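You operate a simulated robot arm through the tools that you are given. There is no shell and no other tool. Be economical: measure what you need, move in short steps, check, and stop when the job is done.

You are at the controls of a simulated robot arm. One attempt, no reset.

Task
Set the height stop to about 90 cm, lock it and rest the red block on it.
Fine: free the teal stop lever first and lock it before the block goes on; the other block stays on its ledge.

The check looks at the end state, three seconds after you hand in, the way a careful person would. Anything else that was tipped, shoved, dropped, spilled or broken makes it a failure.

Robot
A 7-joint arm with a two-finger parallel gripper, fixed in place. Base frame: the origin is at the foot of the arm, x ahead of it, y to its left, z up. Units: m, rad, N and s.
With the tool pointing down near the work surface it reaches from about 0.1 to 0.7 m from the base axis. Its first joint turns from -2.897 to 2.897 rad. Payload 3.91 kg.
The TCP is the grasp point between the finger pads, 0.03 m short of the fingertips. In the tool frame z runs along the fingers and y along their closing line. The gripper opens to 0.11 m. The fingers are 0.02 m wide and 0.01 m thick; the gripper's body (0.048 by 0.112 m) begins 0.055 m behind the TCP.
Orientation is told as [roll, pitch, yaw] about the base's x, y, z axes, in that order, counted from this pose: with the fingers straight down and closing along the base's y, the tool's x points along the base's -x, its y along +y and its z along -z.

Tools
- The arm moves only by the tool play_rows. Its argument "commands" is a list of rows, each a list of 3 entries, a list of its own where there are three numbers: the shift along the tool's x, y, z in units of 100 mm (1.0 is 100 mm), then the turn, a rotation vector about the tool's x, y, z in units of 90 degrees (1.0 is 90 degrees), then the opening in per cent of the stroke, from 0 (shut) to 100 (fully open). In form: [[[dx, dy, dz], [wx, wy, wz], fingers], ...]. A call has 1 to 10 rows; each row is the pose to reach, as a shift and turn from the pose commanded when the call began, along the tool's axes at that moment. A call with a number of a shift or a turn outside -1 to 1 is refused whole. Each row takes 0.2 s and may step no farther than 0.05 m and 0.15 rad from the row before; otherwise, or with a gripper value out of range, the whole call is refused. A pose out of reach is approached as far as the arm can. The call stops where the force on the tool passes 40 N (or 10 N more than at its start, if that is more) or the arm is blocked; 0.2 s more then pass. Each finger travels about 0.153 m/s and halts on what it meets, pressing with about 33 N; the grip force reading is that of the motor and also rises with nothing between the fingers. The clock runs only during rows and for 0.2 s after the last one: add rows that repeat a pose to give the fingers time. It gives the time, the measured TCP pose, the force on the tool (base axes), the opening and the grip force at its end, in the units of the frame above (readings bear some noise).
- Cameras (640 x 400 px; columns grow to the right, rows downward): "scene" is fixed at [0.0496, -0.6489, 1.3498]; the picture's right is [0.98, -0.22, 0.00], its down [-0.03, -0.14, -0.99] and it looks along [0.22, 0.96, -0.15] (base axes); focal length 314 px, centre (320, 200). "wrist" rides on the gripper at [0.077, 0.007, -0.115] in the tool frame; the picture's right is [-0.09, 1.00, 0.00], its down [-0.80, -0.07, -0.59] and it looks along [-0.59, -0.05, 0.80] (tool axes); focal length 270 px, centre (320, 200). There is no depth. A picture from a camera that has moved, and an enlarged one, comes with that camera's place and axes in the base frame and with its lens.
- get_image(camera): a new picture of that camera. It takes no simulated time.
- slide_trunk(by): slides the trunk up (or, below 0, down) by that many m; the arm rides with it, the base frame stays. It gives what a move gives, with no picture.
- close_up(camera, box): a new picture of the part [left, top, right, bottom] of that camera's present view, enlarged. It takes no simulated time.
- hand_in(): hands the job in; it is judged then, once.

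Go step by step. Nothing tells you positions but the pictures and the camera data: compare them with the known pose of the tool, close in by small moves and look again before you grip or let go. The budget is 120 turns and 84 pictures, counting those below and the enlarged ones. Unless the task says otherwise, let go and move clear before handing in, and close with one line.

The tools are called after ">>>" as a command line: name --argument value ..., lists and objects as JSON in quotes. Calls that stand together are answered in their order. play_rows: Moves the arm, as the interface text tells. Its arguments: {"type":"object","properties":{"commands":{"type":"array","items":{"type":"array"}}},"required":["commands"]} The other tools are called the same way: slide_trunk (by) slides the trunk up or down; get_image (camera) takes a picture; close_up (camera, box) takes an enlarged picture of a part of a camera's view; hand_in () hands the job in.

At the start:

```text
time: 0.0
eef_pos: [0.1887, 0.2784, 1.4293]
ee_rot: [0.001, -0.001, -0.001]
force: [-0.1, 0.0, -0.4]
grip_width: 0.1099
gripper_force: 0.1
trunk travel left (down, up): [-0.575, 0.035]
```

scene: 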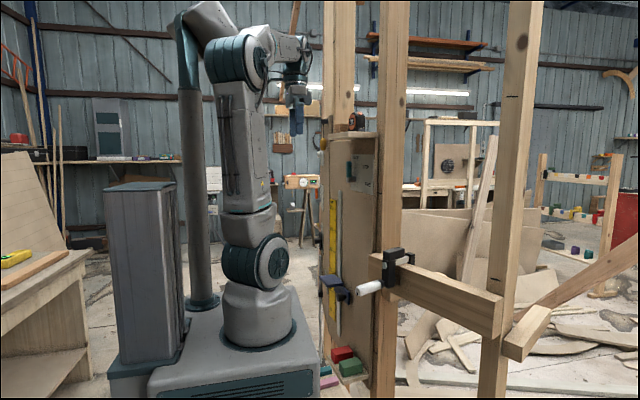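
wrist: 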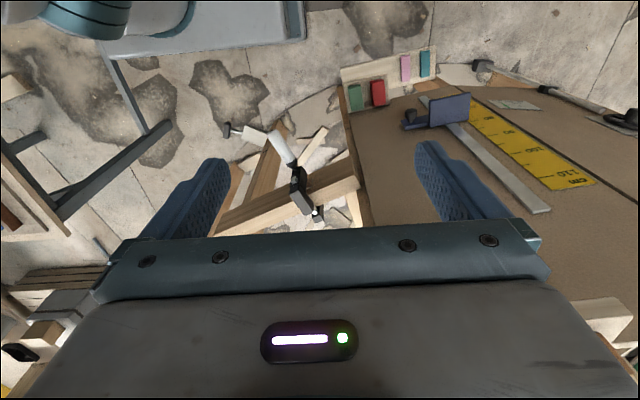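

I see a vertical board with a yellow scale, a purple stop on a rail, and a ledge at the bottom holding red and green blocks. I'll enlarge both views to find the teal lever and read the scale.

>>> close_up --camera "scene" --box '[300, 180, 420, 400]'

>>> close_up --camera "wrist" --box '[320, 40, 640, 240]'

>>> close_up --camera "scene" --box '[300, 100, 420, 210]'

```text
1.82 times, centred on (360, 290) of scene
camera zoom: at [0.0496, -0.6489, 1.3498], right [0.98, -0.22, 0.0], down [-0.03, -0.14, -0.99], along [0.22, 0.96, -0.15], focal length 571 px, centre (247, 36)
```

zoom: 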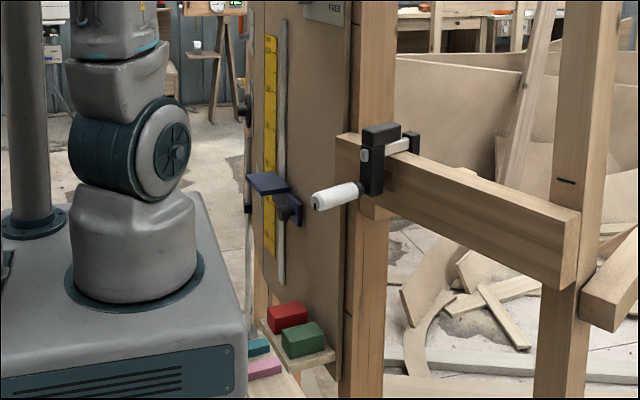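

```text
2.00 times, centred on (480, 140) of wrist
camera zoom: at [0.1118, 0.2861, 1.5431], right [0.09, 1.0, 0.0], down [0.8, -0.07, 0.59], along [0.59, -0.05, -0.8], focal length 541 px, centre (0, 320)
```

zoom: 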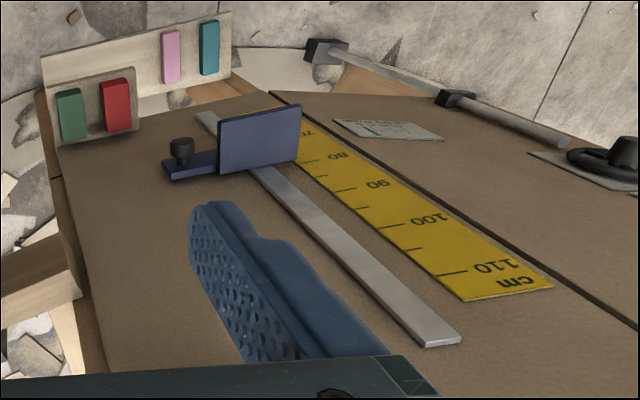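

```text
3.64 times, centred on (360, 155) of scene
camera zoom: at [0.0496, -0.6489, 1.3498], right [0.98, -0.22, 0.0], down [-0.03, -0.14, -0.99], along [0.22, 0.96, -0.15], focal length 1141 px, centre (174, 364)
```

zoom: 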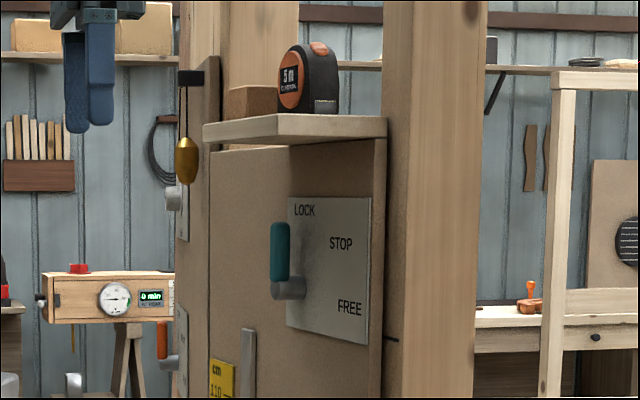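

The stop (shelf about (0.39, 0.63, 0.78)) sits on a rail, with scale 110 at about z = 1.10. The teal lever is near (0.39, 0.37, 1.26) and points to LOCK. I'll tilt the tool to horizontal, facing the board, so I can look at the lever.

>>> play_rows --commands '[[[0, 0.05, 0.08], [0, -0.095, 0], 100], [[0, 0.1, 0.16], [0, -0.19, 0], 100], [[0, 0.15, 0.24], [0, -0.285, 0], 100], [[0.05, 0.2, 0.32], [0, -0.38, 0], 100], [[0.1, 0.25, 0.4], [0, -0.475, 0], 100], [[0.1, 0.3, 0.5], [0, -0.57, 0], 100], [[0.1, 0.35, 0.6], [0, -0.665, 0], 100], [[0.1, 0.4, 0.7], [0, -0.76, 0], 100], [[0.1, 0.4, 0.8], [0, -0.855, 0], 100], [[0.1, 0.4, 0.9], [0, -0.95, 0], 100]]'

>>> get_image --camera "wrist"

>>> get_image --camera "scene"

```text
time: 1.1
eef_pos: [0.2509, 0.2611, 1.3942]
ee_rot: [0.03, -0.551, -0.209]
force: [1.0, 0.8, 0.3]
grip_width: 0.1101
gripper_force: 0.0
trunk travel left (down, up): [-0.575, 0.035]
stopped in row 5: the arm was blocked; the commanded pose is now the measured one
```

```text
78 pictures are left
camera wrist: at [0.1295, 0.2913, 1.4511], right [0.27, 0.96, 0.07], down [0.34, -0.16, 0.92], along [0.9, -0.22, -0.37], focal length 270 px, centre (320, 200)
```

wrist: 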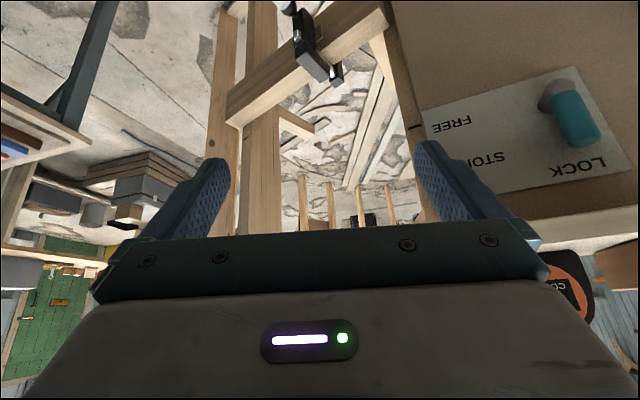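

```text
77 pictures are left
```

scene: 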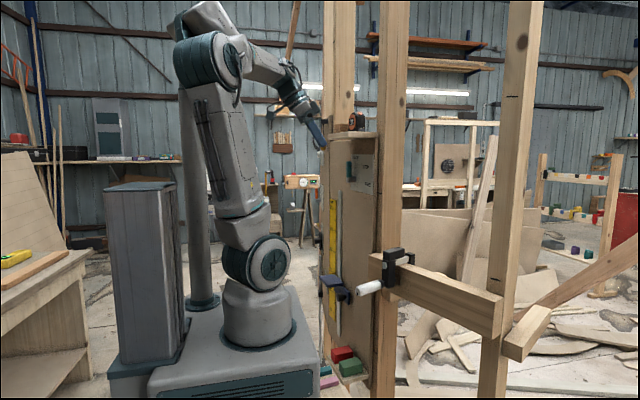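

The arm was blocked at a joint limit. Triangulating, the board is turned about 8°, with the lever hub at about (0.43, 0.49, 1.248), the lever tip at (0.43, 0.504, 1.312), and FREE 90° clockwise from there. I'll try rolling the tool about its own axis to find a freer wrist configuration.

>>> play_rows --commands '[[[0, 0, -0.05], [0, 0, 0.095], 100], [[0, 0, -0.1], [0, 0, 0.19], 100], [[0, 0, -0.15], [0, 0, 0.285], 100], [[0, 0, -0.2], [0, 0, 0.38], 100], [[0, 0, -0.25], [0, 0, 0.475], 100], [[0, 0, -0.3], [0, 0, 0.57], 100], [[0, 0, -0.3], [0, 0, 0.665], 100], [[0, 0, -0.3], [0, 0, 0.76], 100], [[0, 0, -0.3], [0, 0, 0.855], 100], [[0, 0, -0.3], [0, 0, 0.95], 100]]'

```text
time: 2.8
eef_pos: [0.2851, 0.2495, 1.3863]
ee_rot: [0.35, -0.184, -1.345]
force: [1.9, 0.0, -0.1]
grip_width: 0.1102
gripper_force: 0.0
trunk travel left (down, up): [-0.575, 0.035]
stopped in row 8: the arm was blocked; the commanded pose is now the measured one
```

The arm is too folded this high and close in. I'll move the hand lower and farther out before turning it more.

>>> play_rows --commands '[[[0.25, -0.05, 0.2], [0, 0, 0], 100], [[0.5, -0.1, 0.4], [0, 0, 0], 100], [[0.75, -0.15, 0.6], [0, 0, 0], 100], [[1.0, -0.2, 0.8], [0, 0, 0], 100], [[1.0, -0.2, 0.8], [0, 0, 0], 100]]'

>>> get_image --camera "scene"

```text
time: 4.0
eef_pos: [0.2722, 0.3338, 1.2886]
ee_rot: [0.357, -0.19, -1.344]
force: [0.3, -0.5, 0.1]
grip_width: 0.1099
gripper_force: 0.0
trunk travel left (down, up): [-0.575, 0.035]
```

```text
76 pictures are left
```

scene: 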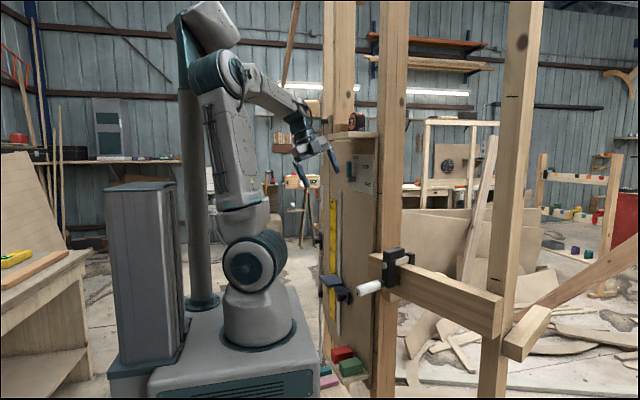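

The reach is better here. Next I'll tilt the tool about its -x axis to face the board, with the finger closing line roughly vertical.

>>> play_rows --commands '[[[0, 0, 0], [-0.09, -0.007, 0], 100], [[0, 0, 0], [-0.18, -0.015, 0], 100], [[0, 0, 0], [-0.27, -0.022, 0], 100], [[0, 0, 0], [-0.36, -0.03, 0], 100], [[0, 0, 0], [-0.45, -0.037, 0], 100], [[0, 0, 0], [-0.54, -0.045, 0], 100], [[0, 0, 0], [-0.63, -0.052, 0], 100], [[0, 0, 0], [-0.72, -0.06, 0], 100], [[0, 0, 0], [-0.77, -0.064, 0], 100]]'

>>> get_image --camera "wrist"

>>> get_image --camera "scene"

```text
time: 4.7
eef_pos: [0.3006, 0.3268, 1.2671]
ee_rot: [0.526, -0.102, -1.328]
force: [0.1, 0.2, 0.3]
grip_width: 0.1102
gripper_force: 0.0
trunk travel left (down, up): [-0.575, 0.035]
stopped in row 3: the arm was blocked; the commanded pose is now the measured one
```

```text
75 pictures are left
camera wrist: at [0.2306, 0.3979, 1.3601], right [0.85, 0.17, 0.51], down [-0.17, -0.81, 0.56], along [0.51, -0.56, -0.66], focal length 270 px, centre (320, 200)
```

wrist: 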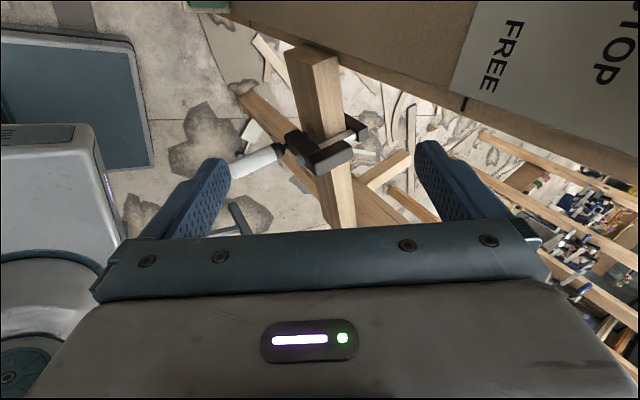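

```text
74 pictures are left
```

scene: 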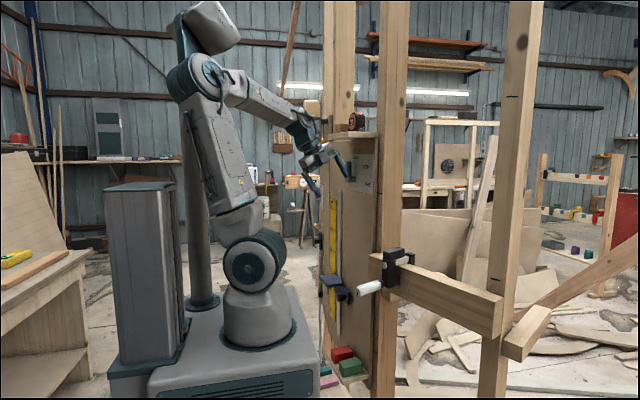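

The wrist seems to be at its bend limit relative to the forearm, so the forearm has to point upward for a horizontal tool. Lowering the trunk should do that. The clamp handle near (0.345, 0.156, 0.955) must be avoided.

>>> slide_trunk --by -0.25

>>> get_image --camera "scene"

```text
time: 7.3
eef_pos: [0.3021, 0.3266, 1.0164]
ee_rot: [0.525, -0.099, -1.329]
force: [1.2, 0.6, -0.1]
grip_width: 0.11
gripper_force: 0.1
trunk travel left (down, up): [-0.325, 0.285]
```

```text
73 pictures are left
```

scene: 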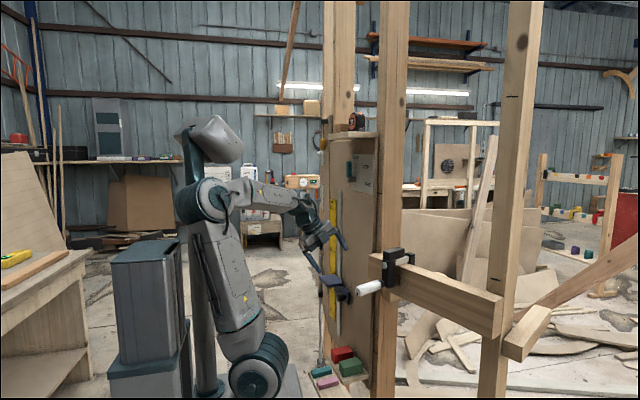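

The forearm is closer to level now. I'll raise the hand and continue tilting it towards the board normal.

>>> play_rows --commands '[[[0.05, 0.17, -0.33], [0, 0, 0], 100], [[0.1, 0.33, -0.66], [-0.07, -0.007, 0], 100], [[0.16, 0.49, -0.99], [-0.15, -0.015, 0], 100], [[0.16, 0.49, -0.99], [-0.23, -0.023, 0], 100], [[0.16, 0.49, -0.99], [-0.31, -0.031, 0], 100], [[0.16, 0.49, -0.99], [-0.39, -0.039, 0], 100], [[0.16, 0.49, -0.99], [-0.47, -0.047, 0], 100], [[0.16, 0.49, -0.99], [-0.55, -0.055, 0], 100], [[0.16, 0.49, -0.99], [-0.63, -0.063, 0], 100], [[0.16, 0.49, -0.99], [-0.66, -0.066, 0], 100]]'

>>> get_image --camera "scene"

>>> get_image --camera "wrist"

```text
time: 8.1
eef_pos: [0.3254, 0.336, 1.0994]
ee_rot: [0.588, -0.007, -1.319]
force: [-0.2, 0.1, -0.4]
grip_width: 0.1101
gripper_force: 0.1
trunk travel left (down, up): [-0.325, 0.285]
stopped in row 4: the arm was blocked; the commanded pose is now the measured one
```

```text
72 pictures are left
```

scene: 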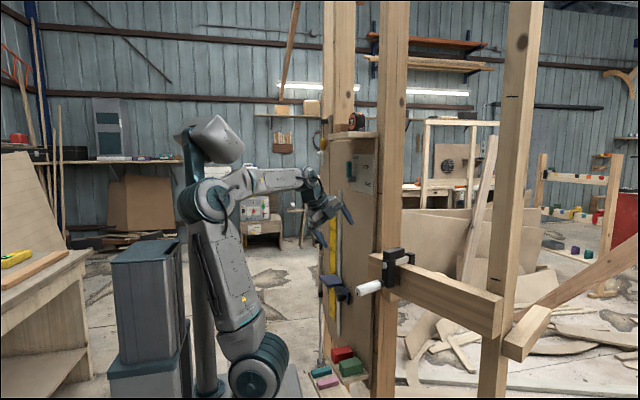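

```text
71 pictures are left
camera wrist: at [0.2501, 0.3975, 1.1964], right [0.82, 0.13, 0.55], down [-0.18, -0.87, 0.46], along [0.54, -0.48, -0.69], focal length 270 px, centre (320, 200)
```

wrist: 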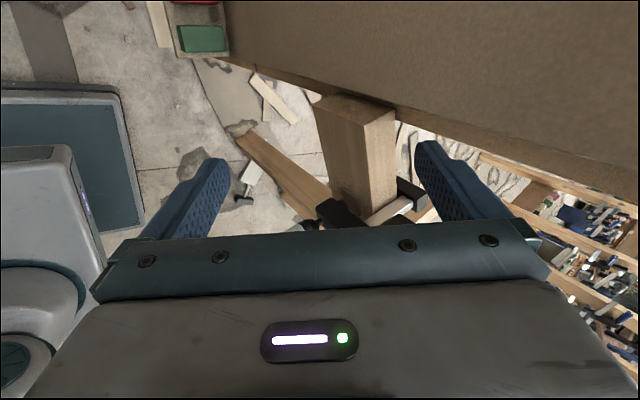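

The tilt stopped again at about the same orientation. I'll zoom in on the arm to see which joint is limiting it.

>>> close_up --camera "scene" --box '[160, 100, 400, 400]'

>>> close_up --camera "scene" --box '[240, 140, 380, 260]'

```text
1.33 times, centred on (280, 250) of scene
camera zoom: at [0.0496, -0.6489, 1.3498], right [0.98, -0.22, 0.0], down [-0.03, -0.14, -0.99], along [0.22, 0.96, -0.15], focal length 418 px, centre (373, 133)
```

zoom: 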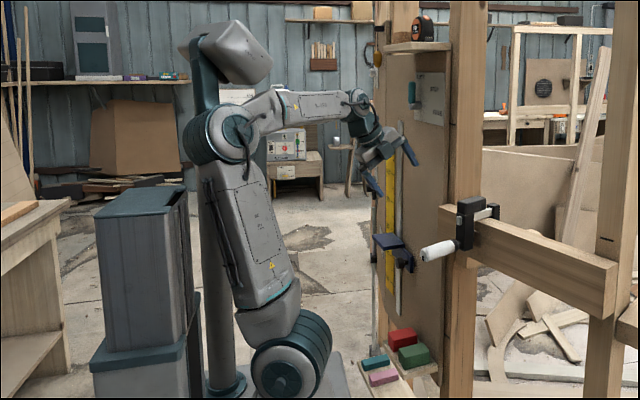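

```text
3.33 times, centred on (310, 200) of scene
camera zoom: at [0.0496, -0.6489, 1.3498], right [0.98, -0.22, 0.0], down [-0.03, -0.14, -0.99], along [0.22, 0.96, -0.15], focal length 1046 px, centre (353, 200)
```

zoom: 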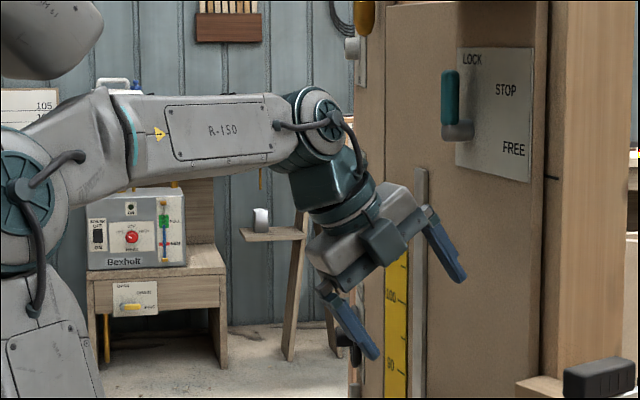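

The arm is at its folding limit, so the wrist needs to be farther from the shoulder. I'll shift the TCP up and towards +y, then tilt.

>>> play_rows --commands '[[[0.22, 0.2, -0.25], [0, 0, 0], 100], [[0.43, 0.39, -0.5], [0, 0, 0], 100], [[0.65, 0.59, -0.75], [0, 0, 0], 100], [[0.86, 0.78, -0.99], [0, 0, 0], 100], [[0.86, 0.78, -0.99], [-0.08, -0.01, 0], 100], [[0.86, 0.78, -0.99], [-0.16, -0.02, 0], 100], [[0.86, 0.78, -0.99], [-0.24, -0.03, 0], 100], [[0.86, 0.78, -0.99], [-0.32, -0.04, 0], 100], [[0.86, 0.78, -0.99], [-0.4, -0.05, 0], 100], [[0.86, 0.78, -0.99], [-0.48, -0.06, 0], 100]]'

>>> get_image --camera "scene"

>>> get_image --camera "wrist"

```text
time: 9.5
eef_pos: [0.439, 0.2946, 1.2389]
ee_rot: [0.776, 0.057, -1.611]
force: [3.3, 0.7, -1.7]
grip_width: 0.1098
gripper_force: 0.1
trunk travel left (down, up): [-0.325, 0.285]
stopped in row 7: the arm was blocked; the commanded pose is now the measured one
```

```text
68 pictures are left
```

scene: 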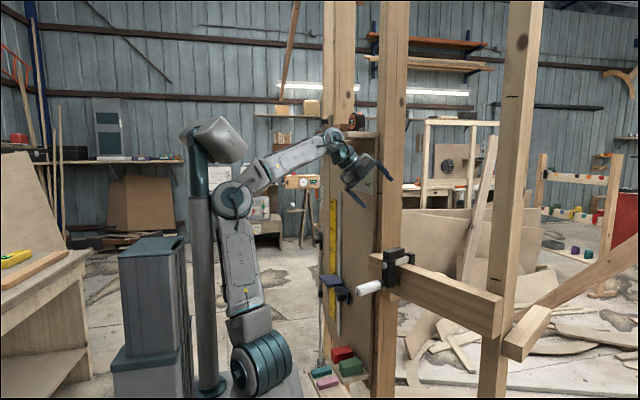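

```text
67 pictures are left
camera wrist: at [0.3666, 0.3689, 1.3286], right [0.71, -0.16, 0.69], down [-0.5, -0.8, 0.33], along [0.5, -0.58, -0.64], focal length 270 px, centre (320, 200)
```

wrist: 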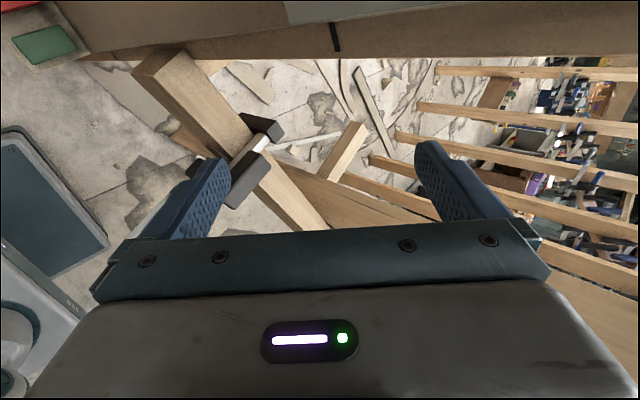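

The hand drifted right, past the board's right edge, which suggests a wrist joint limit on this branch. I'll back away from the board and return to tool-down, then try the opposite roll direction.

>>> play_rows --commands '[[[0, -0.25, -0.25], [0, 0, 0], 100], [[0, -0.5, -0.5], [0, 0, 0], 100], [[0, -0.75, -0.75], [0.08, 0, 0], 100], [[0, -0.9, -0.9], [0.16, 0, 0], 100], [[0, -0.9, -0.9], [0.24, 0, 0], 100], [[0, -0.9, -0.9], [0.32, 0, 0], 100], [[0, -0.9, -0.9], [0.4, 0, 0], 100], [[0, -0.9, -0.9], [0.48, 0, 0], 100]]'

```text
time: 10.2
eef_pos: [0.4343, 0.2135, 1.2422]
ee_rot: [0.698, 0.143, -1.772]
force: [0.3, 1.6, -0.4]
grip_width: 0.1101
gripper_force: 0.1
trunk travel left (down, up): [-0.325, 0.285]
stopped in row 3: the arm was blocked; the commanded pose is now the measured one
```

Even the retreat is blocked, so I'll look before moving again.

>>> get_image --camera "scene"

>>> close_up --camera "scene" --box '[180, 90, 420, 240]'

```text
66 pictures are left
```

scene: 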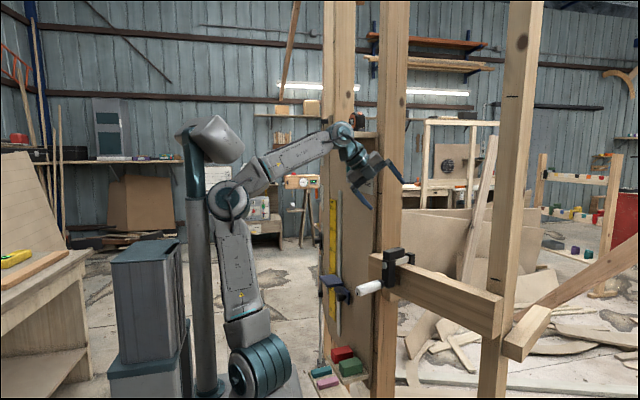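

```text
2.67 times, centred on (300, 165) of scene
camera zoom: at [0.0496, -0.6489, 1.3498], right [0.98, -0.22, 0.0], down [-0.03, -0.14, -0.99], along [0.22, 0.96, -0.15], focal length 837 px, centre (373, 293)
```

zoom: 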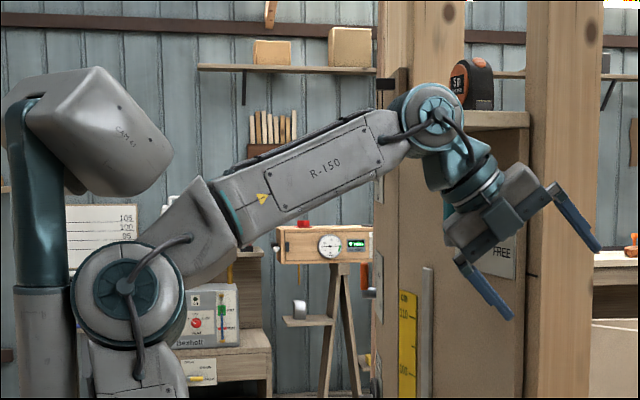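

Comparing poses, one wrist joint hit its limit at the same roll each time, so rolling the other way should free it. I'll roll negative while backing away from the board.

>>> play_rows --commands '[[[0, 0, 0], [0, 0, -0.09], 100], [[0.05, -0.2, -0.15], [0, 0, -0.18], 100], [[0.1, -0.4, -0.3], [0, 0, -0.27], 100], [[0.2, -0.6, -0.45], [0, 0, -0.36], 100], [[0.27, -0.8, -0.6], [0, 0, -0.45], 100], [[0.34, -1.0, -0.79], [0, 0, -0.54], 100], [[0.34, -1.0, -0.79], [0, 0, -0.63], 100], [[0.34, -1.0, -0.79], [0, 0, -0.72], 100], [[0.34, -1.0, -0.79], [0, 0, -0.81], 100], [[0.34, -1.0, -0.79], [0, 0, -0.9], 100]]'

>>> get_image --camera "scene"

```text
time: 11.0
eef_pos: [0.4325, 0.1578, 1.2417]
ee_rot: [0.691, -0.099, -1.643]
force: [0.8, -0.7, -0.5]
grip_width: 0.11
gripper_force: 0.0
trunk travel left (down, up): [-0.325, 0.285]
stopped in row 4: the arm was blocked; the commanded pose is now the measured one
```

```text
64 pictures are left
```

scene: 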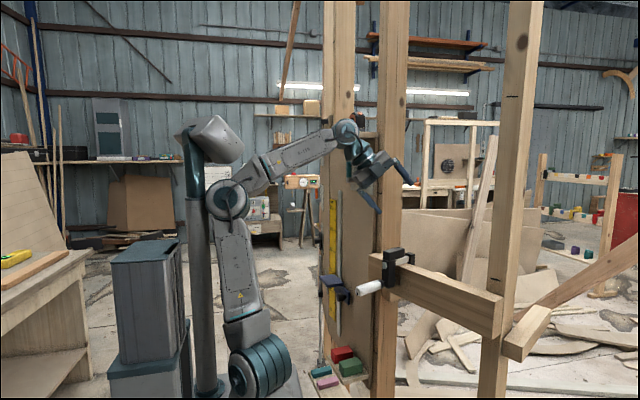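

The pattern fits a forearm-roll joint at its limit: the hand won't bend further to the right of the arm plane. I'll return the tool to straight down first, then use the other wrist branch.

>>> play_rows --commands '[[[0, 0, 0], [0.09, 0, 0], 100], [[0, 0, 0], [0.18, 0, 0], 100], [[0, 0, 0], [0.27, 0, 0], 100], [[0, 0, 0], [0.36, 0, 0], 100], [[0, 0, 0], [0.44, 0, 0], 100]]'

```text
time: 12.2
eef_pos: [0.4265, 0.1539, 1.2284]
ee_rot: [0.053, -0.084, -1.654]
force: [0.3, -0.2, 0.0]
grip_width: 0.1099
gripper_force: 0.0
out of reach, approached as far as the arm can: row 5
trunk travel left (down, up): [-0.325, 0.285]
```

The tool is now straight down and comfortable. I'll move to an open area in front of the robot and roll back towards yaw -30°.

>>> play_rows --commands '[[[0.1, -0.25, 0], [0, 0, 0], 100], [[0.3, -0.5, 0.1], [0, 0, -0.09], 100], [[0.5, -0.75, 0.2], [0, 0, -0.18], 100], [[0.7, -0.95, 0.3], [0, 0, -0.27], 100], [[0.9, -0.98, 0.4], [0, 0, -0.36], 100], [[0.9, -0.98, 0.5], [0, 0, -0.45], 100], [[0.9, -0.98, 0.5], [0, 0, -0.54], 100], [[0.9, -0.98, 0.5], [0, 0, -0.63], 100], [[0.9, -0.98, 0.5], [0, 0, -0.7], 100]]'

```text
time: 14.2
eef_pos: [0.338, 0.2487, 1.1652]
ee_rot: [-0.056, -0.086, -0.543]
force: [0.3, 1.4, -0.3]
grip_width: 0.1102
gripper_force: 0.0
trunk travel left (down, up): [-0.325, 0.285]
```

That worked. Next I'll shift left and then bend the tool to the left, which should bring the camera up and the tool horizontal.

>>> play_rows --commands '[[[0.3, 0, 0.1], [0, 0, 0], 100], [[0.6, 0, 0.2], [0, 0, 0], 100], [[0.9, 0, 0.2], [0, 0, 0], 100], [[1.0, 0, 0.2], [0, 0.09, 0], 100], [[1.0, 0, 0.2], [0, 0.18, 0], 100], [[1.0, 0, 0.2], [0, 0.27, 0], 100], [[1.0, 0, 0.2], [0, 0.36, 0], 100], [[1.0, 0, 0.2], [0, 0.45, 0], 100]]'

```text
time: 16.0
eef_pos: [0.2538, 0.2989, 1.1354]
ee_rot: [-0.066, 0.624, -0.588]
force: [-1.1, 0.0, -0.4]
grip_width: 0.11
gripper_force: 0.1
trunk travel left (down, up): [-0.325, 0.285]
```

>>> play_rows --commands '[[[0.1, 0, 0], [0, 0.09, 0], 100], [[0.2, 0, 0], [0, 0.18, 0], 100], [[0.4, 0, 0.1], [0, 0.27, 0], 100], [[0.6, 0, 0.1], [0, 0.36, 0], 100], [[0.74, 0, 0.16], [0, 0.45, 0], 100], [[0.74, 0, 0.16], [0, 0.54, 0], 100], [[0.74, 0, 0.16], [0, 0.58, 0], 100]]'

>>> get_image --camera "scene"

>>> get_image --camera "wrist"

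```text
time: 17.6
eef_pos: [0.1957, 0.3371, 1.1659]
ee_rot: [-0.967, 1.505, -1.516]
force: [-0.7, 0.2, -0.1]
grip_width: 0.11
gripper_force: 0.1
trunk travel left (down, up): [-0.325, 0.285]
```

```text
63 pictures are left
```

scene: 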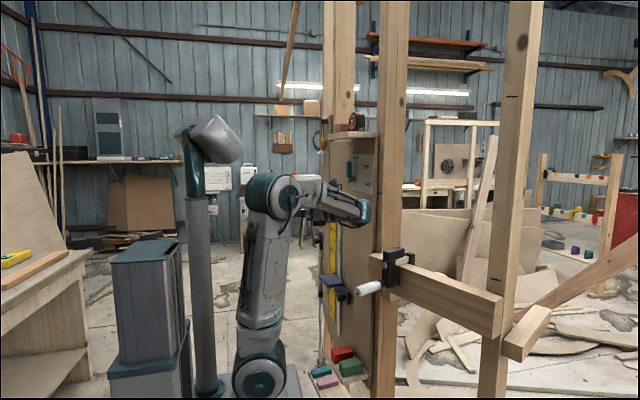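

```text
62 pictures are left
camera wrist: at [0.2971, 0.2882, 1.2459], right [0.52, 0.84, -0.14], down [0.47, -0.42, -0.77], along [-0.71, 0.34, -0.62], focal length 270 px, centre (320, 200)
```

wrist: 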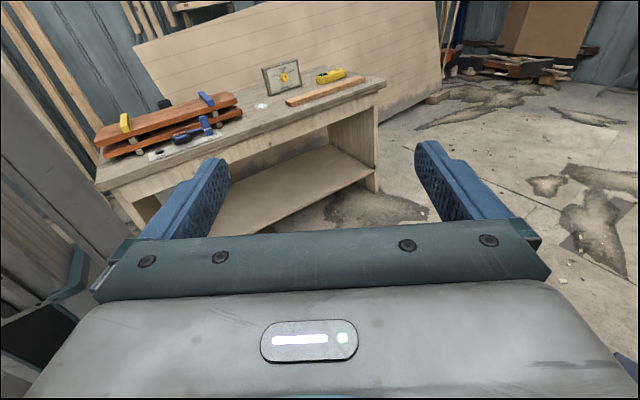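

This branch works: the tool is horizontal with the camera on top. Now I'll sweep it to the right about the vertical while moving towards +y.

>>> play_rows --commands '[[[0.1, 0.3, 0], [0, 0, 0], 100], [[0.2, 0.6, 0], [-0.06, 0, 0], 100], [[0.3, 0.9, 0], [-0.12, 0, 0], 100], [[0.3, 1.0, 0.1], [-0.2, 0, 0], 100], [[0.3, 1.0, 0.2], [-0.28, 0, 0], 100], [[0.3, 1.0, 0.3], [-0.36, 0, 0], 100], [[0.3, 1.0, 0.4], [-0.44, 0, 0], 100]]'

```text
time: 19.2
eef_pos: [0.214, 0.445, 1.1902]
ee_rot: [-0.25, 1.503, -1.494]
force: [0.7, -1.0, -0.6]
grip_width: 0.1099
gripper_force: 0.1
trunk travel left (down, up): [-0.325, 0.285]
```

>>> play_rows --commands '[[[0.1, 0.15, 0.2], [0, 0, 0], 100], [[0.2, 0.3, 0.4], [-0.08, 0, 0], 100], [[0.3, 0.45, 0.55], [-0.17, 0, 0], 100], [[0.4, 0.6, 0.58], [-0.26, 0, 0], 100], [[0.5, 0.66, 0.58], [-0.35, 0, 0], 100], [[0.5, 0.72, 0.5], [-0.44, 0, 0], 100], [[0.5, 0.79, 0.45], [-0.53, 0, 0], 100], [[0.5, 0.85, 0.4], [-0.62, 0, 0], 100], [[0.5, 0.91, 0.35], [-0.71, 0, 0], 100], [[0.5, 0.98, 0.28], [-0.8, 0, 0], 100]]'

>>> get_image --camera "scene"

>>> get_image --camera "wrist"

```text
time: 21.3
eef_pos: [0.3433, 0.4871, 1.2322]
ee_rot: [-0.841, 1.396, 3.046]
force: [0.1, 0.0, -0.2]
grip_width: 0.11
gripper_force: 0.0
trunk travel left (down, up): [-0.325, 0.285]
stopped in row 10: the arm was blocked; the commanded pose is now the measured one
```

```text
61 pictures are left
```

scene: 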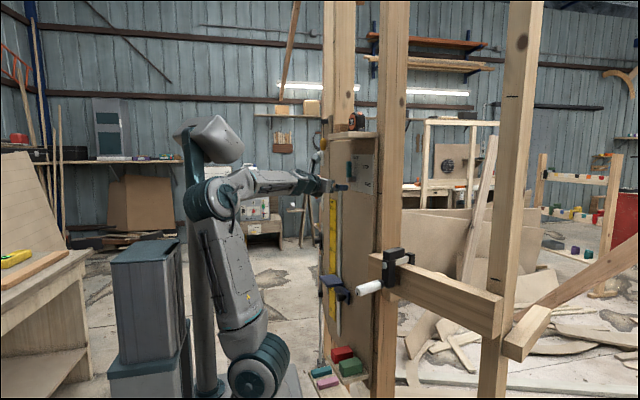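

```text
60 pictures are left
camera wrist: at [0.2787, 0.4027, 1.3196], right [0.65, -0.73, -0.22], down [-0.62, -0.34, -0.71], along [0.44, 0.59, -0.67], focal length 270 px, centre (320, 200)
```

wrist: 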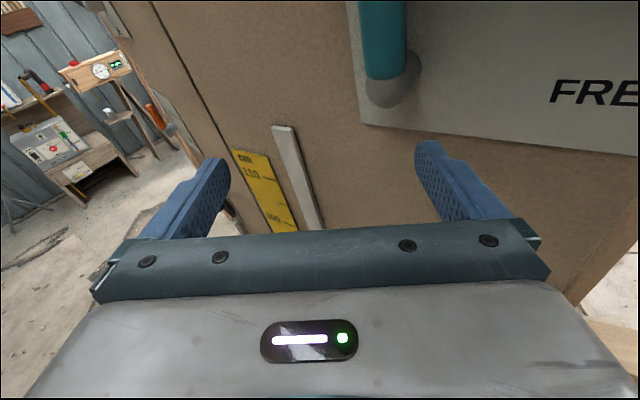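

The wrist is now past the problem area: the camera is on top and the fingers point at azimuth about 43°. That is oblique to the board but usable. I'll close the fingers into a fist, pitch up slightly and stage to the left of the lever.

>>> play_rows --commands '[[[0.1, -0.1, 0], [0, 0.04, 0], 60], [[0.25, -0.3, 0.1], [0, 0.08, 0], 20], [[0.5, -0.3, 0.25], [0, 0.12, 0], 0], [[0.5, -0.3, 0.39], [0, 0.12, 0], 0], [[0.5, -0.3, 0.39], [0, 0.12, 0], 0]]'

>>> get_image --camera "wrist"

>>> close_up --camera "scene" --box '[280, 100, 400, 220]'

```text
time: 22.0
eef_pos: [0.3809, 0.4876, 1.2597]
ee_rot: [-1.435, 1.283, 2.452]
force: [0.4, 0.3, -0.2]
grip_width: 0.0
gripper_force: 32.8
trunk travel left (down, up): [-0.325, 0.285]
stopped in row 3: the force on the tool passed its limit (the readings are from after the stop); the commanded pose is now the measured one
```

```text
59 pictures are left
camera wrist: at [0.3187, 0.39, 1.3348], right [0.62, -0.69, -0.36], down [-0.66, -0.21, -0.73], along [0.42, 0.69, -0.58], focal length 270 px, centre (320, 200)
```

wrist: 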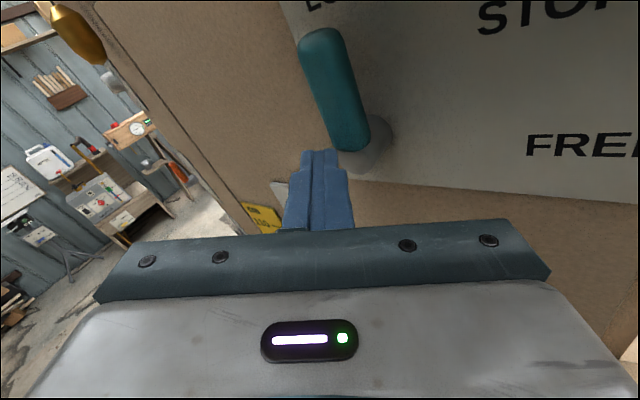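

```text
3.33 times, centred on (340, 160) of scene
camera zoom: at [0.0496, -0.6489, 1.3498], right [0.98, -0.22, 0.0], down [-0.03, -0.14, -0.99], along [0.22, 0.96, -0.15], focal length 1046 px, centre (253, 333)
```

zoom: 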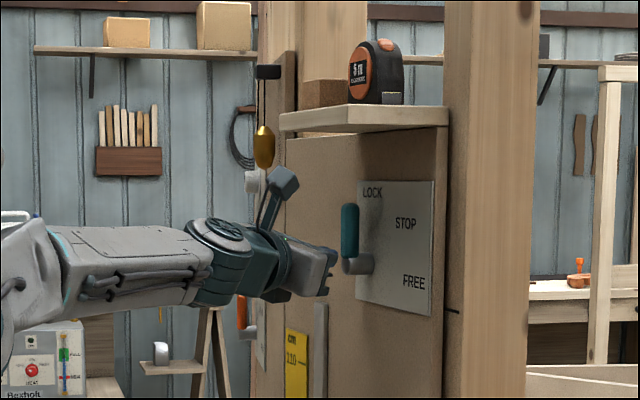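

The fist is just left of and below the handle, and the pose drifted near the wrist limit. I'll turn to a slightly larger azimuth, raise the fist and look again before advancing.

>>> play_rows --commands '[[[0.0, -0.05, -0.2], [0.02, 0, -0.02], 0], [[0.1, -0.1, -0.2], [0.05, 0, -0.05], 0], [[0.22, -0.1, -0.2], [0.08, 0, -0.1], 0], [[0.25, -0.1, -0.2], [0.08, 0, -0.1], 0]]'

>>> get_image --camera "wrist"

```text
time: 23.0
eef_pos: [0.3639, 0.4741, 1.2869]
ee_rot: [-1.478, 1.441, 2.534]
force: [0.4, 0.0, -0.2]
grip_width: 0.0001
gripper_force: 33.5
trunk travel left (down, up): [-0.325, 0.285]
```

```text
57 pictures are left
camera wrist: at [0.3041, 0.3773, 1.3634], right [0.75, -0.63, -0.22], down [-0.52, -0.35, -0.78], along [0.41, 0.69, -0.59], focal length 270 px, centre (320, 200)
```

wrist: 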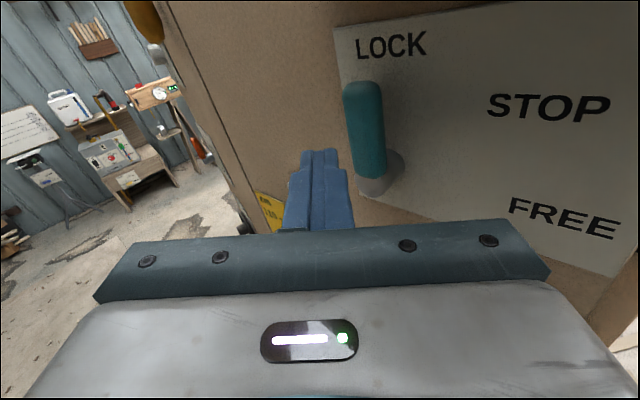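

The pose now follows my commands, and the lever sits at about (0.43, 0.50), with roughly 1 cm of clearance to the fist's right. I'll advance along the tool axis past the handle's left side.

>>> play_rows --commands '[[[0, 0, 0.2], [0, 0, 0], 0], [[0, 0, 0.4], [0, 0, 0], 0], [[0, 0, 0.52], [0, 0, 0], 0], [[0, 0, 0.62], [0, 0, 0], 0]]'

>>> get_image --camera "wrist"

```text
time: 24.0
eef_pos: [0.4041, 0.5211, 1.2854]
ee_rot: [-1.478, 1.441, 2.532]
force: [-0.2, 0.0, -0.2]
grip_width: 0.0003
gripper_force: 33.2
trunk travel left (down, up): [-0.325, 0.285]
```

```text
56 pictures are left
camera wrist: at [0.3436, 0.4239, 1.3623], right [0.75, -0.63, -0.22], down [-0.52, -0.35, -0.78], along [0.41, 0.69, -0.59], focal length 270 px, centre (320, 200)
```

wrist: 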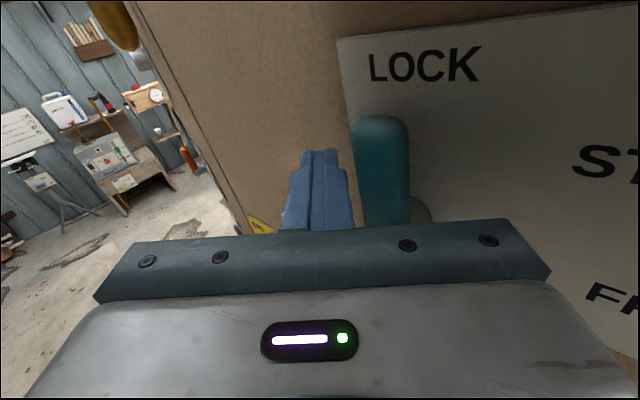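

The fist is now left of the handle. I'll push it clockwise along an arc towards FREE, easing the azimuth down as I go.

>>> play_rows --commands '[[[0.02, 0.1, -0.09], [0, 0, 0], 0], [[0.08, 0.19, -0.18], [-0.01, 0, 0], 0], [[0.14, 0.28, -0.27], [-0.025, 0, 0], 0], [[0.14, 0.4, -0.36], [-0.04, 0, 0], 0], [[0.09, 0.51, -0.46], [-0.055, 0, 0], 0]]'

>>> get_image --camera "wrist"

>>> close_up --camera "scene" --box '[280, 100, 400, 220]'

```text
time: 25.2
eef_pos: [0.4149, 0.4524, 1.2891]
ee_rot: [-1.39, 1.44, 2.533]
force: [0.2, 0.1, 0.7]
grip_width: 0.0
gripper_force: 33.0
trunk travel left (down, up): [-0.325, 0.285]
```

```text
55 pictures are left
camera wrist: at [0.3474, 0.3615, 1.3669], right [0.69, -0.7, -0.21], down [-0.56, -0.31, -0.77], along [0.47, 0.65, -0.6], focal length 270 px, centre (320, 200)
```

wrist: 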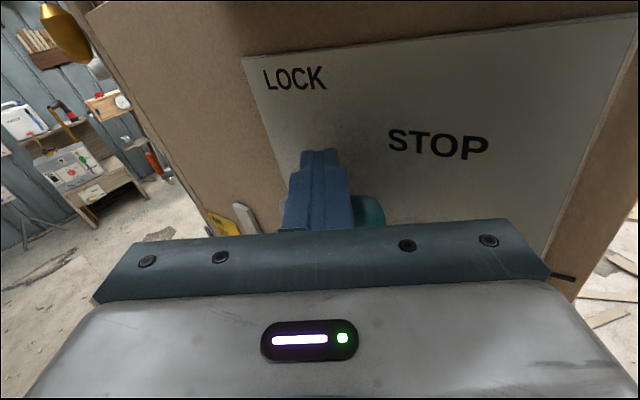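

```text
3.33 times, centred on (340, 160) of scene
camera zoom: at [0.0496, -0.6489, 1.3498], right [0.98, -0.22, 0.0], down [-0.03, -0.14, -0.99], along [0.22, 0.96, -0.15], focal length 1046 px, centre (253, 333)
```

zoom: 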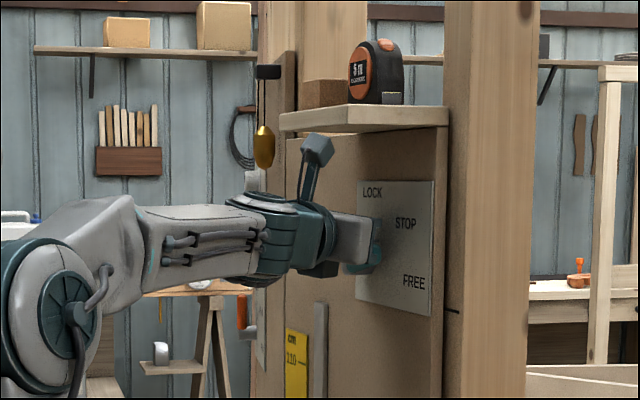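

The lever is about two-thirds of the way over. I'll finish the push downward to FREE.

>>> play_rows --commands '[[[-0.1, 0.1, -0.06], [0, 0, 0], 0], [[-0.19, 0.17, -0.1], [0, 0, 0], 0], [[-0.24, 0.18, -0.1], [0, 0, 0], 0], [[-0.28, 0.18, -0.1], [0, 0, 0], 0]]'

>>> close_up --camera "scene" --box '[280, 100, 400, 220]'

>>> get_image --camera "wrist"

```text
time: 25.9
eef_pos: [0.4163, 0.4377, 1.2742]
ee_rot: [-1.497, 1.444, 2.434]
force: [5.4, 7.3, 16.5]
grip_width: 0.0002
gripper_force: 33.1
trunk travel left (down, up): [-0.325, 0.285]
stopped in row 3: the force on the tool passed its limit (the readings are from after the stop); the commanded pose is now the measured one
```

```text
3.33 times, centred on (340, 160) of scene
camera zoom: at [0.0496, -0.6489, 1.3498], right [0.98, -0.22, 0.0], down [-0.03, -0.14, -0.99], along [0.22, 0.96, -0.15], focal length 1046 px, centre (253, 333)
```

zoom: 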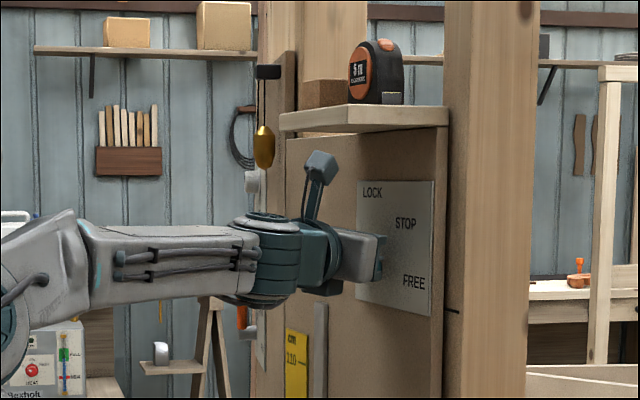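

```text
52 pictures are left
camera wrist: at [0.3469, 0.3455, 1.3495], right [0.69, -0.69, -0.21], down [-0.54, -0.31, -0.78], along [0.47, 0.66, -0.59], focal length 270 px, centre (320, 200)
```

wrist: 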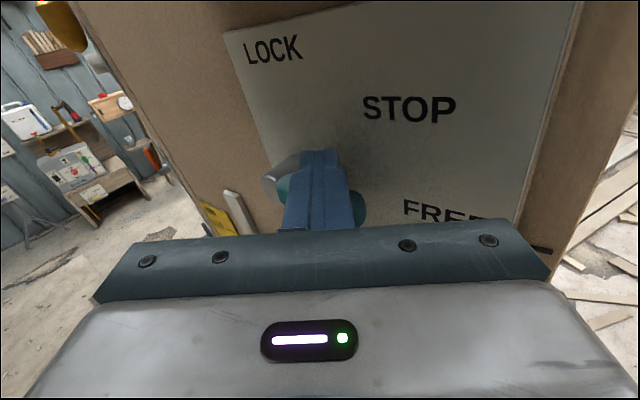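

The push met a hard stop, with the lever lying towards FREE. I'll back off to check.

>>> play_rows --commands '[[[0.15, 0, -0.1], [0, 0, 0], 0], [[0.2, 0, -0.4], [0, 0, 0], 0], [[0.2, 0, -0.75], [0, 0, 0], 0], [[0.2, 0, -0.95], [0, 0, 0], 0]]'

>>> get_image --camera "wrist"

>>> close_up --camera "scene" --box '[300, 120, 400, 320]'

```text
time: 26.5
eef_pos: [0.4316, 0.3824, 1.2894]
ee_rot: [-1.458, 1.454, 2.38]
force: [-15.8, -3.2, -3.8]
grip_width: 0.0
gripper_force: 33.0
trunk travel left (down, up): [-0.325, 0.285]
stopped in row 2: the force on the tool passed its limit (the readings are from after the stop); the commanded pose is now the measured one
```

```text
51 pictures are left
camera wrist: at [0.3551, 0.2987, 1.3653], right [0.63, -0.75, -0.2], down [-0.57, -0.26, -0.78], along [0.53, 0.6, -0.59], focal length 270 px, centre (320, 200)
```

wrist: 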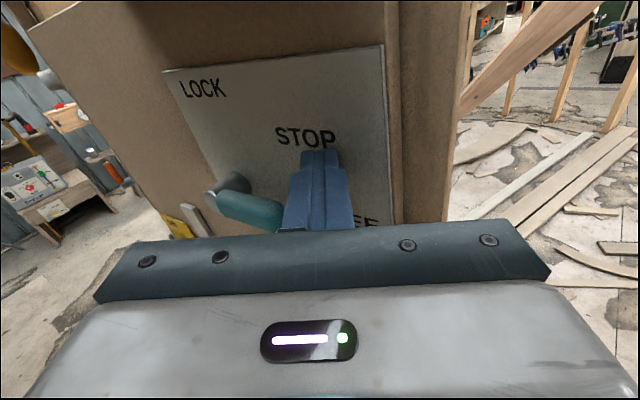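

```text
2.00 times, centred on (350, 220) of scene
camera zoom: at [0.0496, -0.6489, 1.3498], right [0.98, -0.22, 0.0], down [-0.03, -0.14, -0.99], along [0.22, 0.96, -0.15], focal length 628 px, centre (260, 160)
```

zoom: 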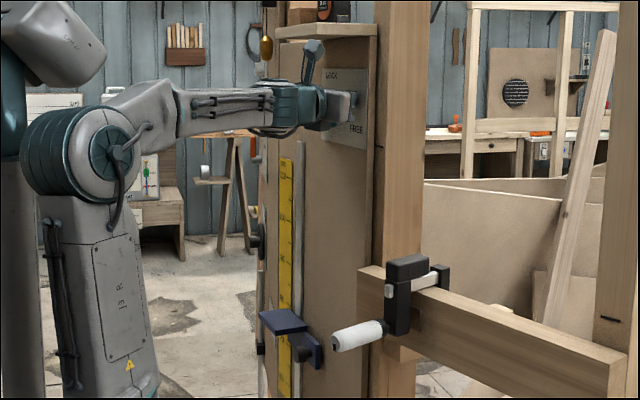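

The lever now points to FREE and the stop hasn't moved. The fingertips brushed the plate, so I'll slide left and away from it while turning the azimuth back up.

>>> play_rows --commands '[[[0.02, -0.15, -0.05], [0.02, 0, 0], 0], [[0.05, -0.4, -0.1], [0.05, 0, 0], 0], [[0.05, -0.65, -0.15], [0.08, 0, 0], 0], [[0.05, -0.85, -0.2], [0.11, 0, 0], 0], [[0.05, -0.98, -0.25], [0.14, 0, 0], 0]]'

>>> get_image --camera "wrist"

```text
time: 27.7
eef_pos: [0.3562, 0.4413, 1.3052]
ee_rot: [-1.663, 1.453, 2.391]
force: [0.1, -0.7, 0.2]
grip_width: 0.0001
gripper_force: 32.8
trunk travel left (down, up): [-0.325, 0.285]
```

```text
49 pictures are left
camera wrist: at [0.2977, 0.3405, 1.379], right [0.78, -0.6, -0.2], down [-0.49, -0.36, -0.79], along [0.4, 0.71, -0.57], focal length 270 px, centre (320, 200)
```

wrist: 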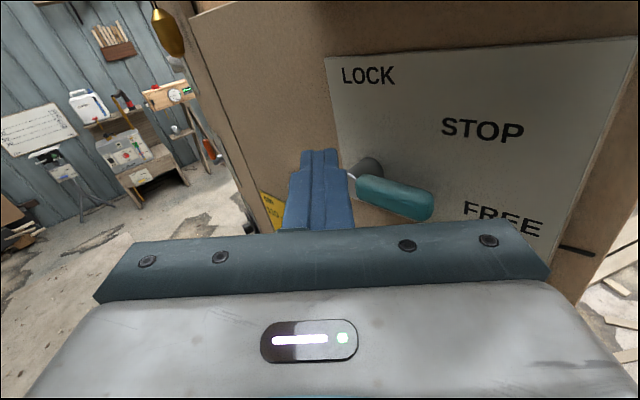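

The lever is confirmed at FREE. I'll lower the trunk to bring the hand near the stop.

>>> slide_trunk --by -0.3

>>> get_image --camera "wrist"

>>> get_image --camera "scene"

```text
time: 30.7
eef_pos: [0.3568, 0.4406, 1.0049]
ee_rot: [-1.665, 1.454, 2.39]
force: [0.0, -0.4, -0.5]
grip_width: 0.0001
gripper_force: 32.6
trunk travel left (down, up): [-0.025, 0.585]
```

```text
48 pictures are left
camera wrist: at [0.2977, 0.3403, 1.0791], right [0.77, -0.6, -0.2], down [-0.49, -0.36, -0.79], along [0.4, 0.71, -0.57], focal length 270 px, centre (320, 200)
```

wrist: 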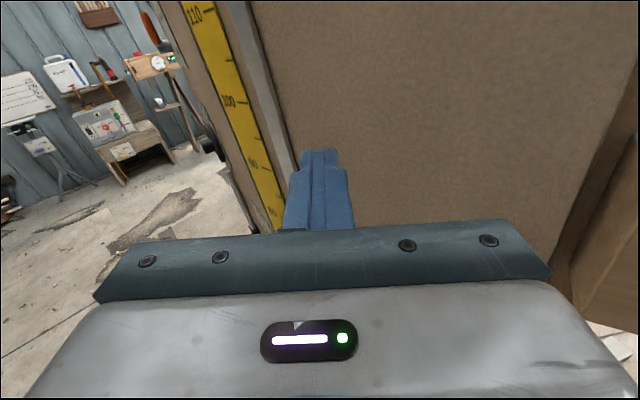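

```text
47 pictures are left
```

scene: 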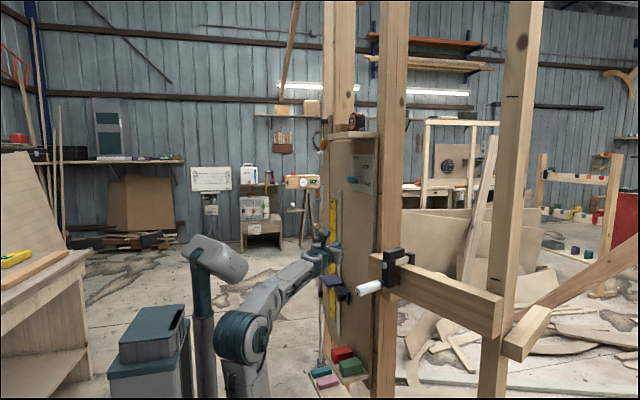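

I'll zoom in on the stop to plan the contact.

>>> close_up --camera "scene" --box '[310, 240, 370, 340]'

```text
4.00 times, centred on (340, 290) of scene
camera zoom: at [0.0496, -0.6489, 1.3498], right [0.98, -0.22, 0.0], down [-0.03, -0.14, -0.99], along [0.22, 0.96, -0.15], focal length 1255 px, centre (240, -160)
```

zoom: 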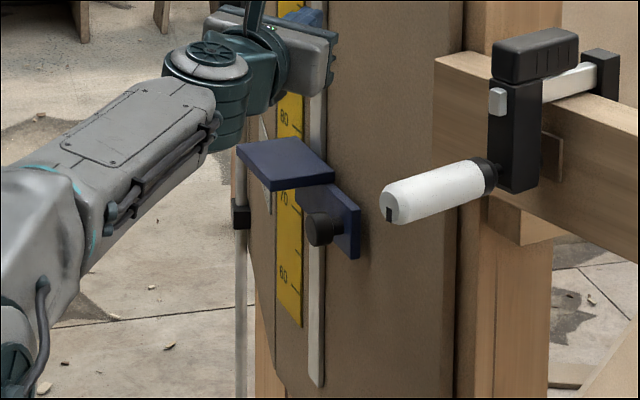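

The stop has a back plate with a knob and a protruding shelf, and its top reads about 77–78. I'll push the shelf up from beneath with the fist, so first I'll go down in front and to the left.

>>> play_rows --commands '[[[-0.1, -0.2, 0.03], [0, 0, 0], 0], [[-0.25, -0.45, 0.05], [0, 0, 0], 0], [[-0.5, -0.7, 0.1], [0, 0, 0], 0], [[-0.75, -0.7, 0.1], [0, 0, 0], 0], [[-1.0, -0.7, 0.1], [0, 0, 0], 0], [[-1.0, -0.7, 0.1], [0, 0, 0], 0]]'

>>> get_image --camera "wrist"

```text
time: 31.8
eef_pos: [0.3635, 0.4713, 0.9266]
ee_rot: [-1.47, 1.249, 2.597]
force: [0.8, -0.6, -0.6]
grip_width: 0.0
gripper_force: 33.0
trunk travel left (down, up): [-0.025, 0.585]
stopped in row 5: the arm was blocked; the commanded pose is now the measured one
```

```text
45 pictures are left
camera wrist: at [0.32, 0.3635, 1.0005], right [0.73, -0.56, -0.4], down [-0.63, -0.3, -0.72], along [0.28, 0.77, -0.57], focal length 270 px, centre (320, 200)
```

wrist: 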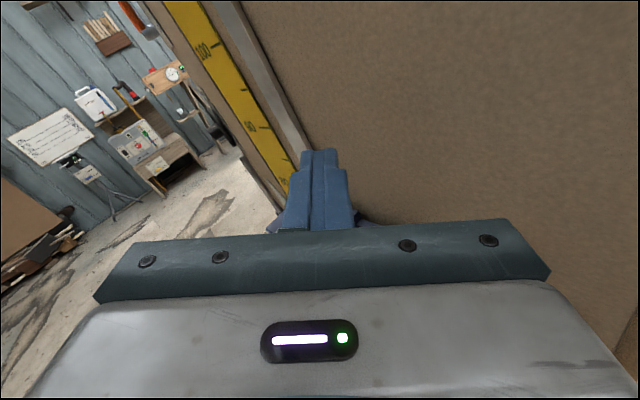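

The blocking pattern fits the elbow leaning back into the trunk column. The wrist therefore needs to stay at least 0.4 m from the elbow-height point, and going lower at this radius should be fine.

>>> play_rows --commands '[[[-0.25, 0.05, 0.0], [0, 0, 0], 0], [[-0.5, 0.05, 0.0], [0, 0, -0.04], 0], [[-0.75, 0.1, 0.0], [0, 0, -0.08], 0], [[-1.0, 0.1, 0.0], [0, 0, -0.12], 0], [[-1.0, 0.1, 0.0], [0, 0, -0.17], 0]]'

>>> get_image --camera "wrist"

```text
time: 32.5
eef_pos: [0.3805, 0.4581, 0.8686]
ee_rot: [-1.469, 1.17, 2.619]
force: [-0.7, 0.1, -0.1]
grip_width: 0.0
gripper_force: 33.0
trunk travel left (down, up): [-0.025, 0.585]
stopped in row 3: the arm was blocked; the commanded pose is now the measured one
```

```text
44 pictures are left
camera wrist: at [0.3449, 0.3463, 0.9402], right [0.71, -0.53, -0.47], down [-0.67, -0.29, -0.69], along [0.23, 0.8, -0.56], focal length 270 px, centre (320, 200)
```

wrist: 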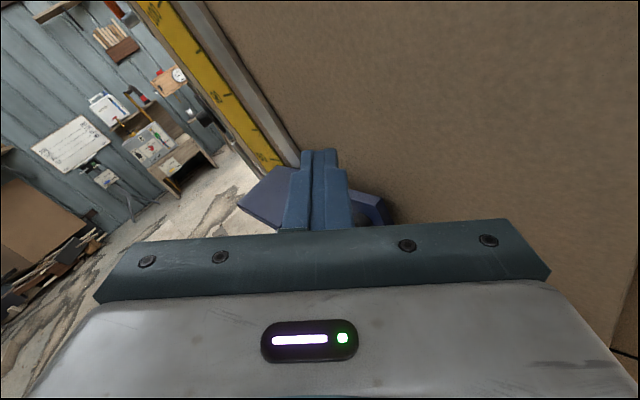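

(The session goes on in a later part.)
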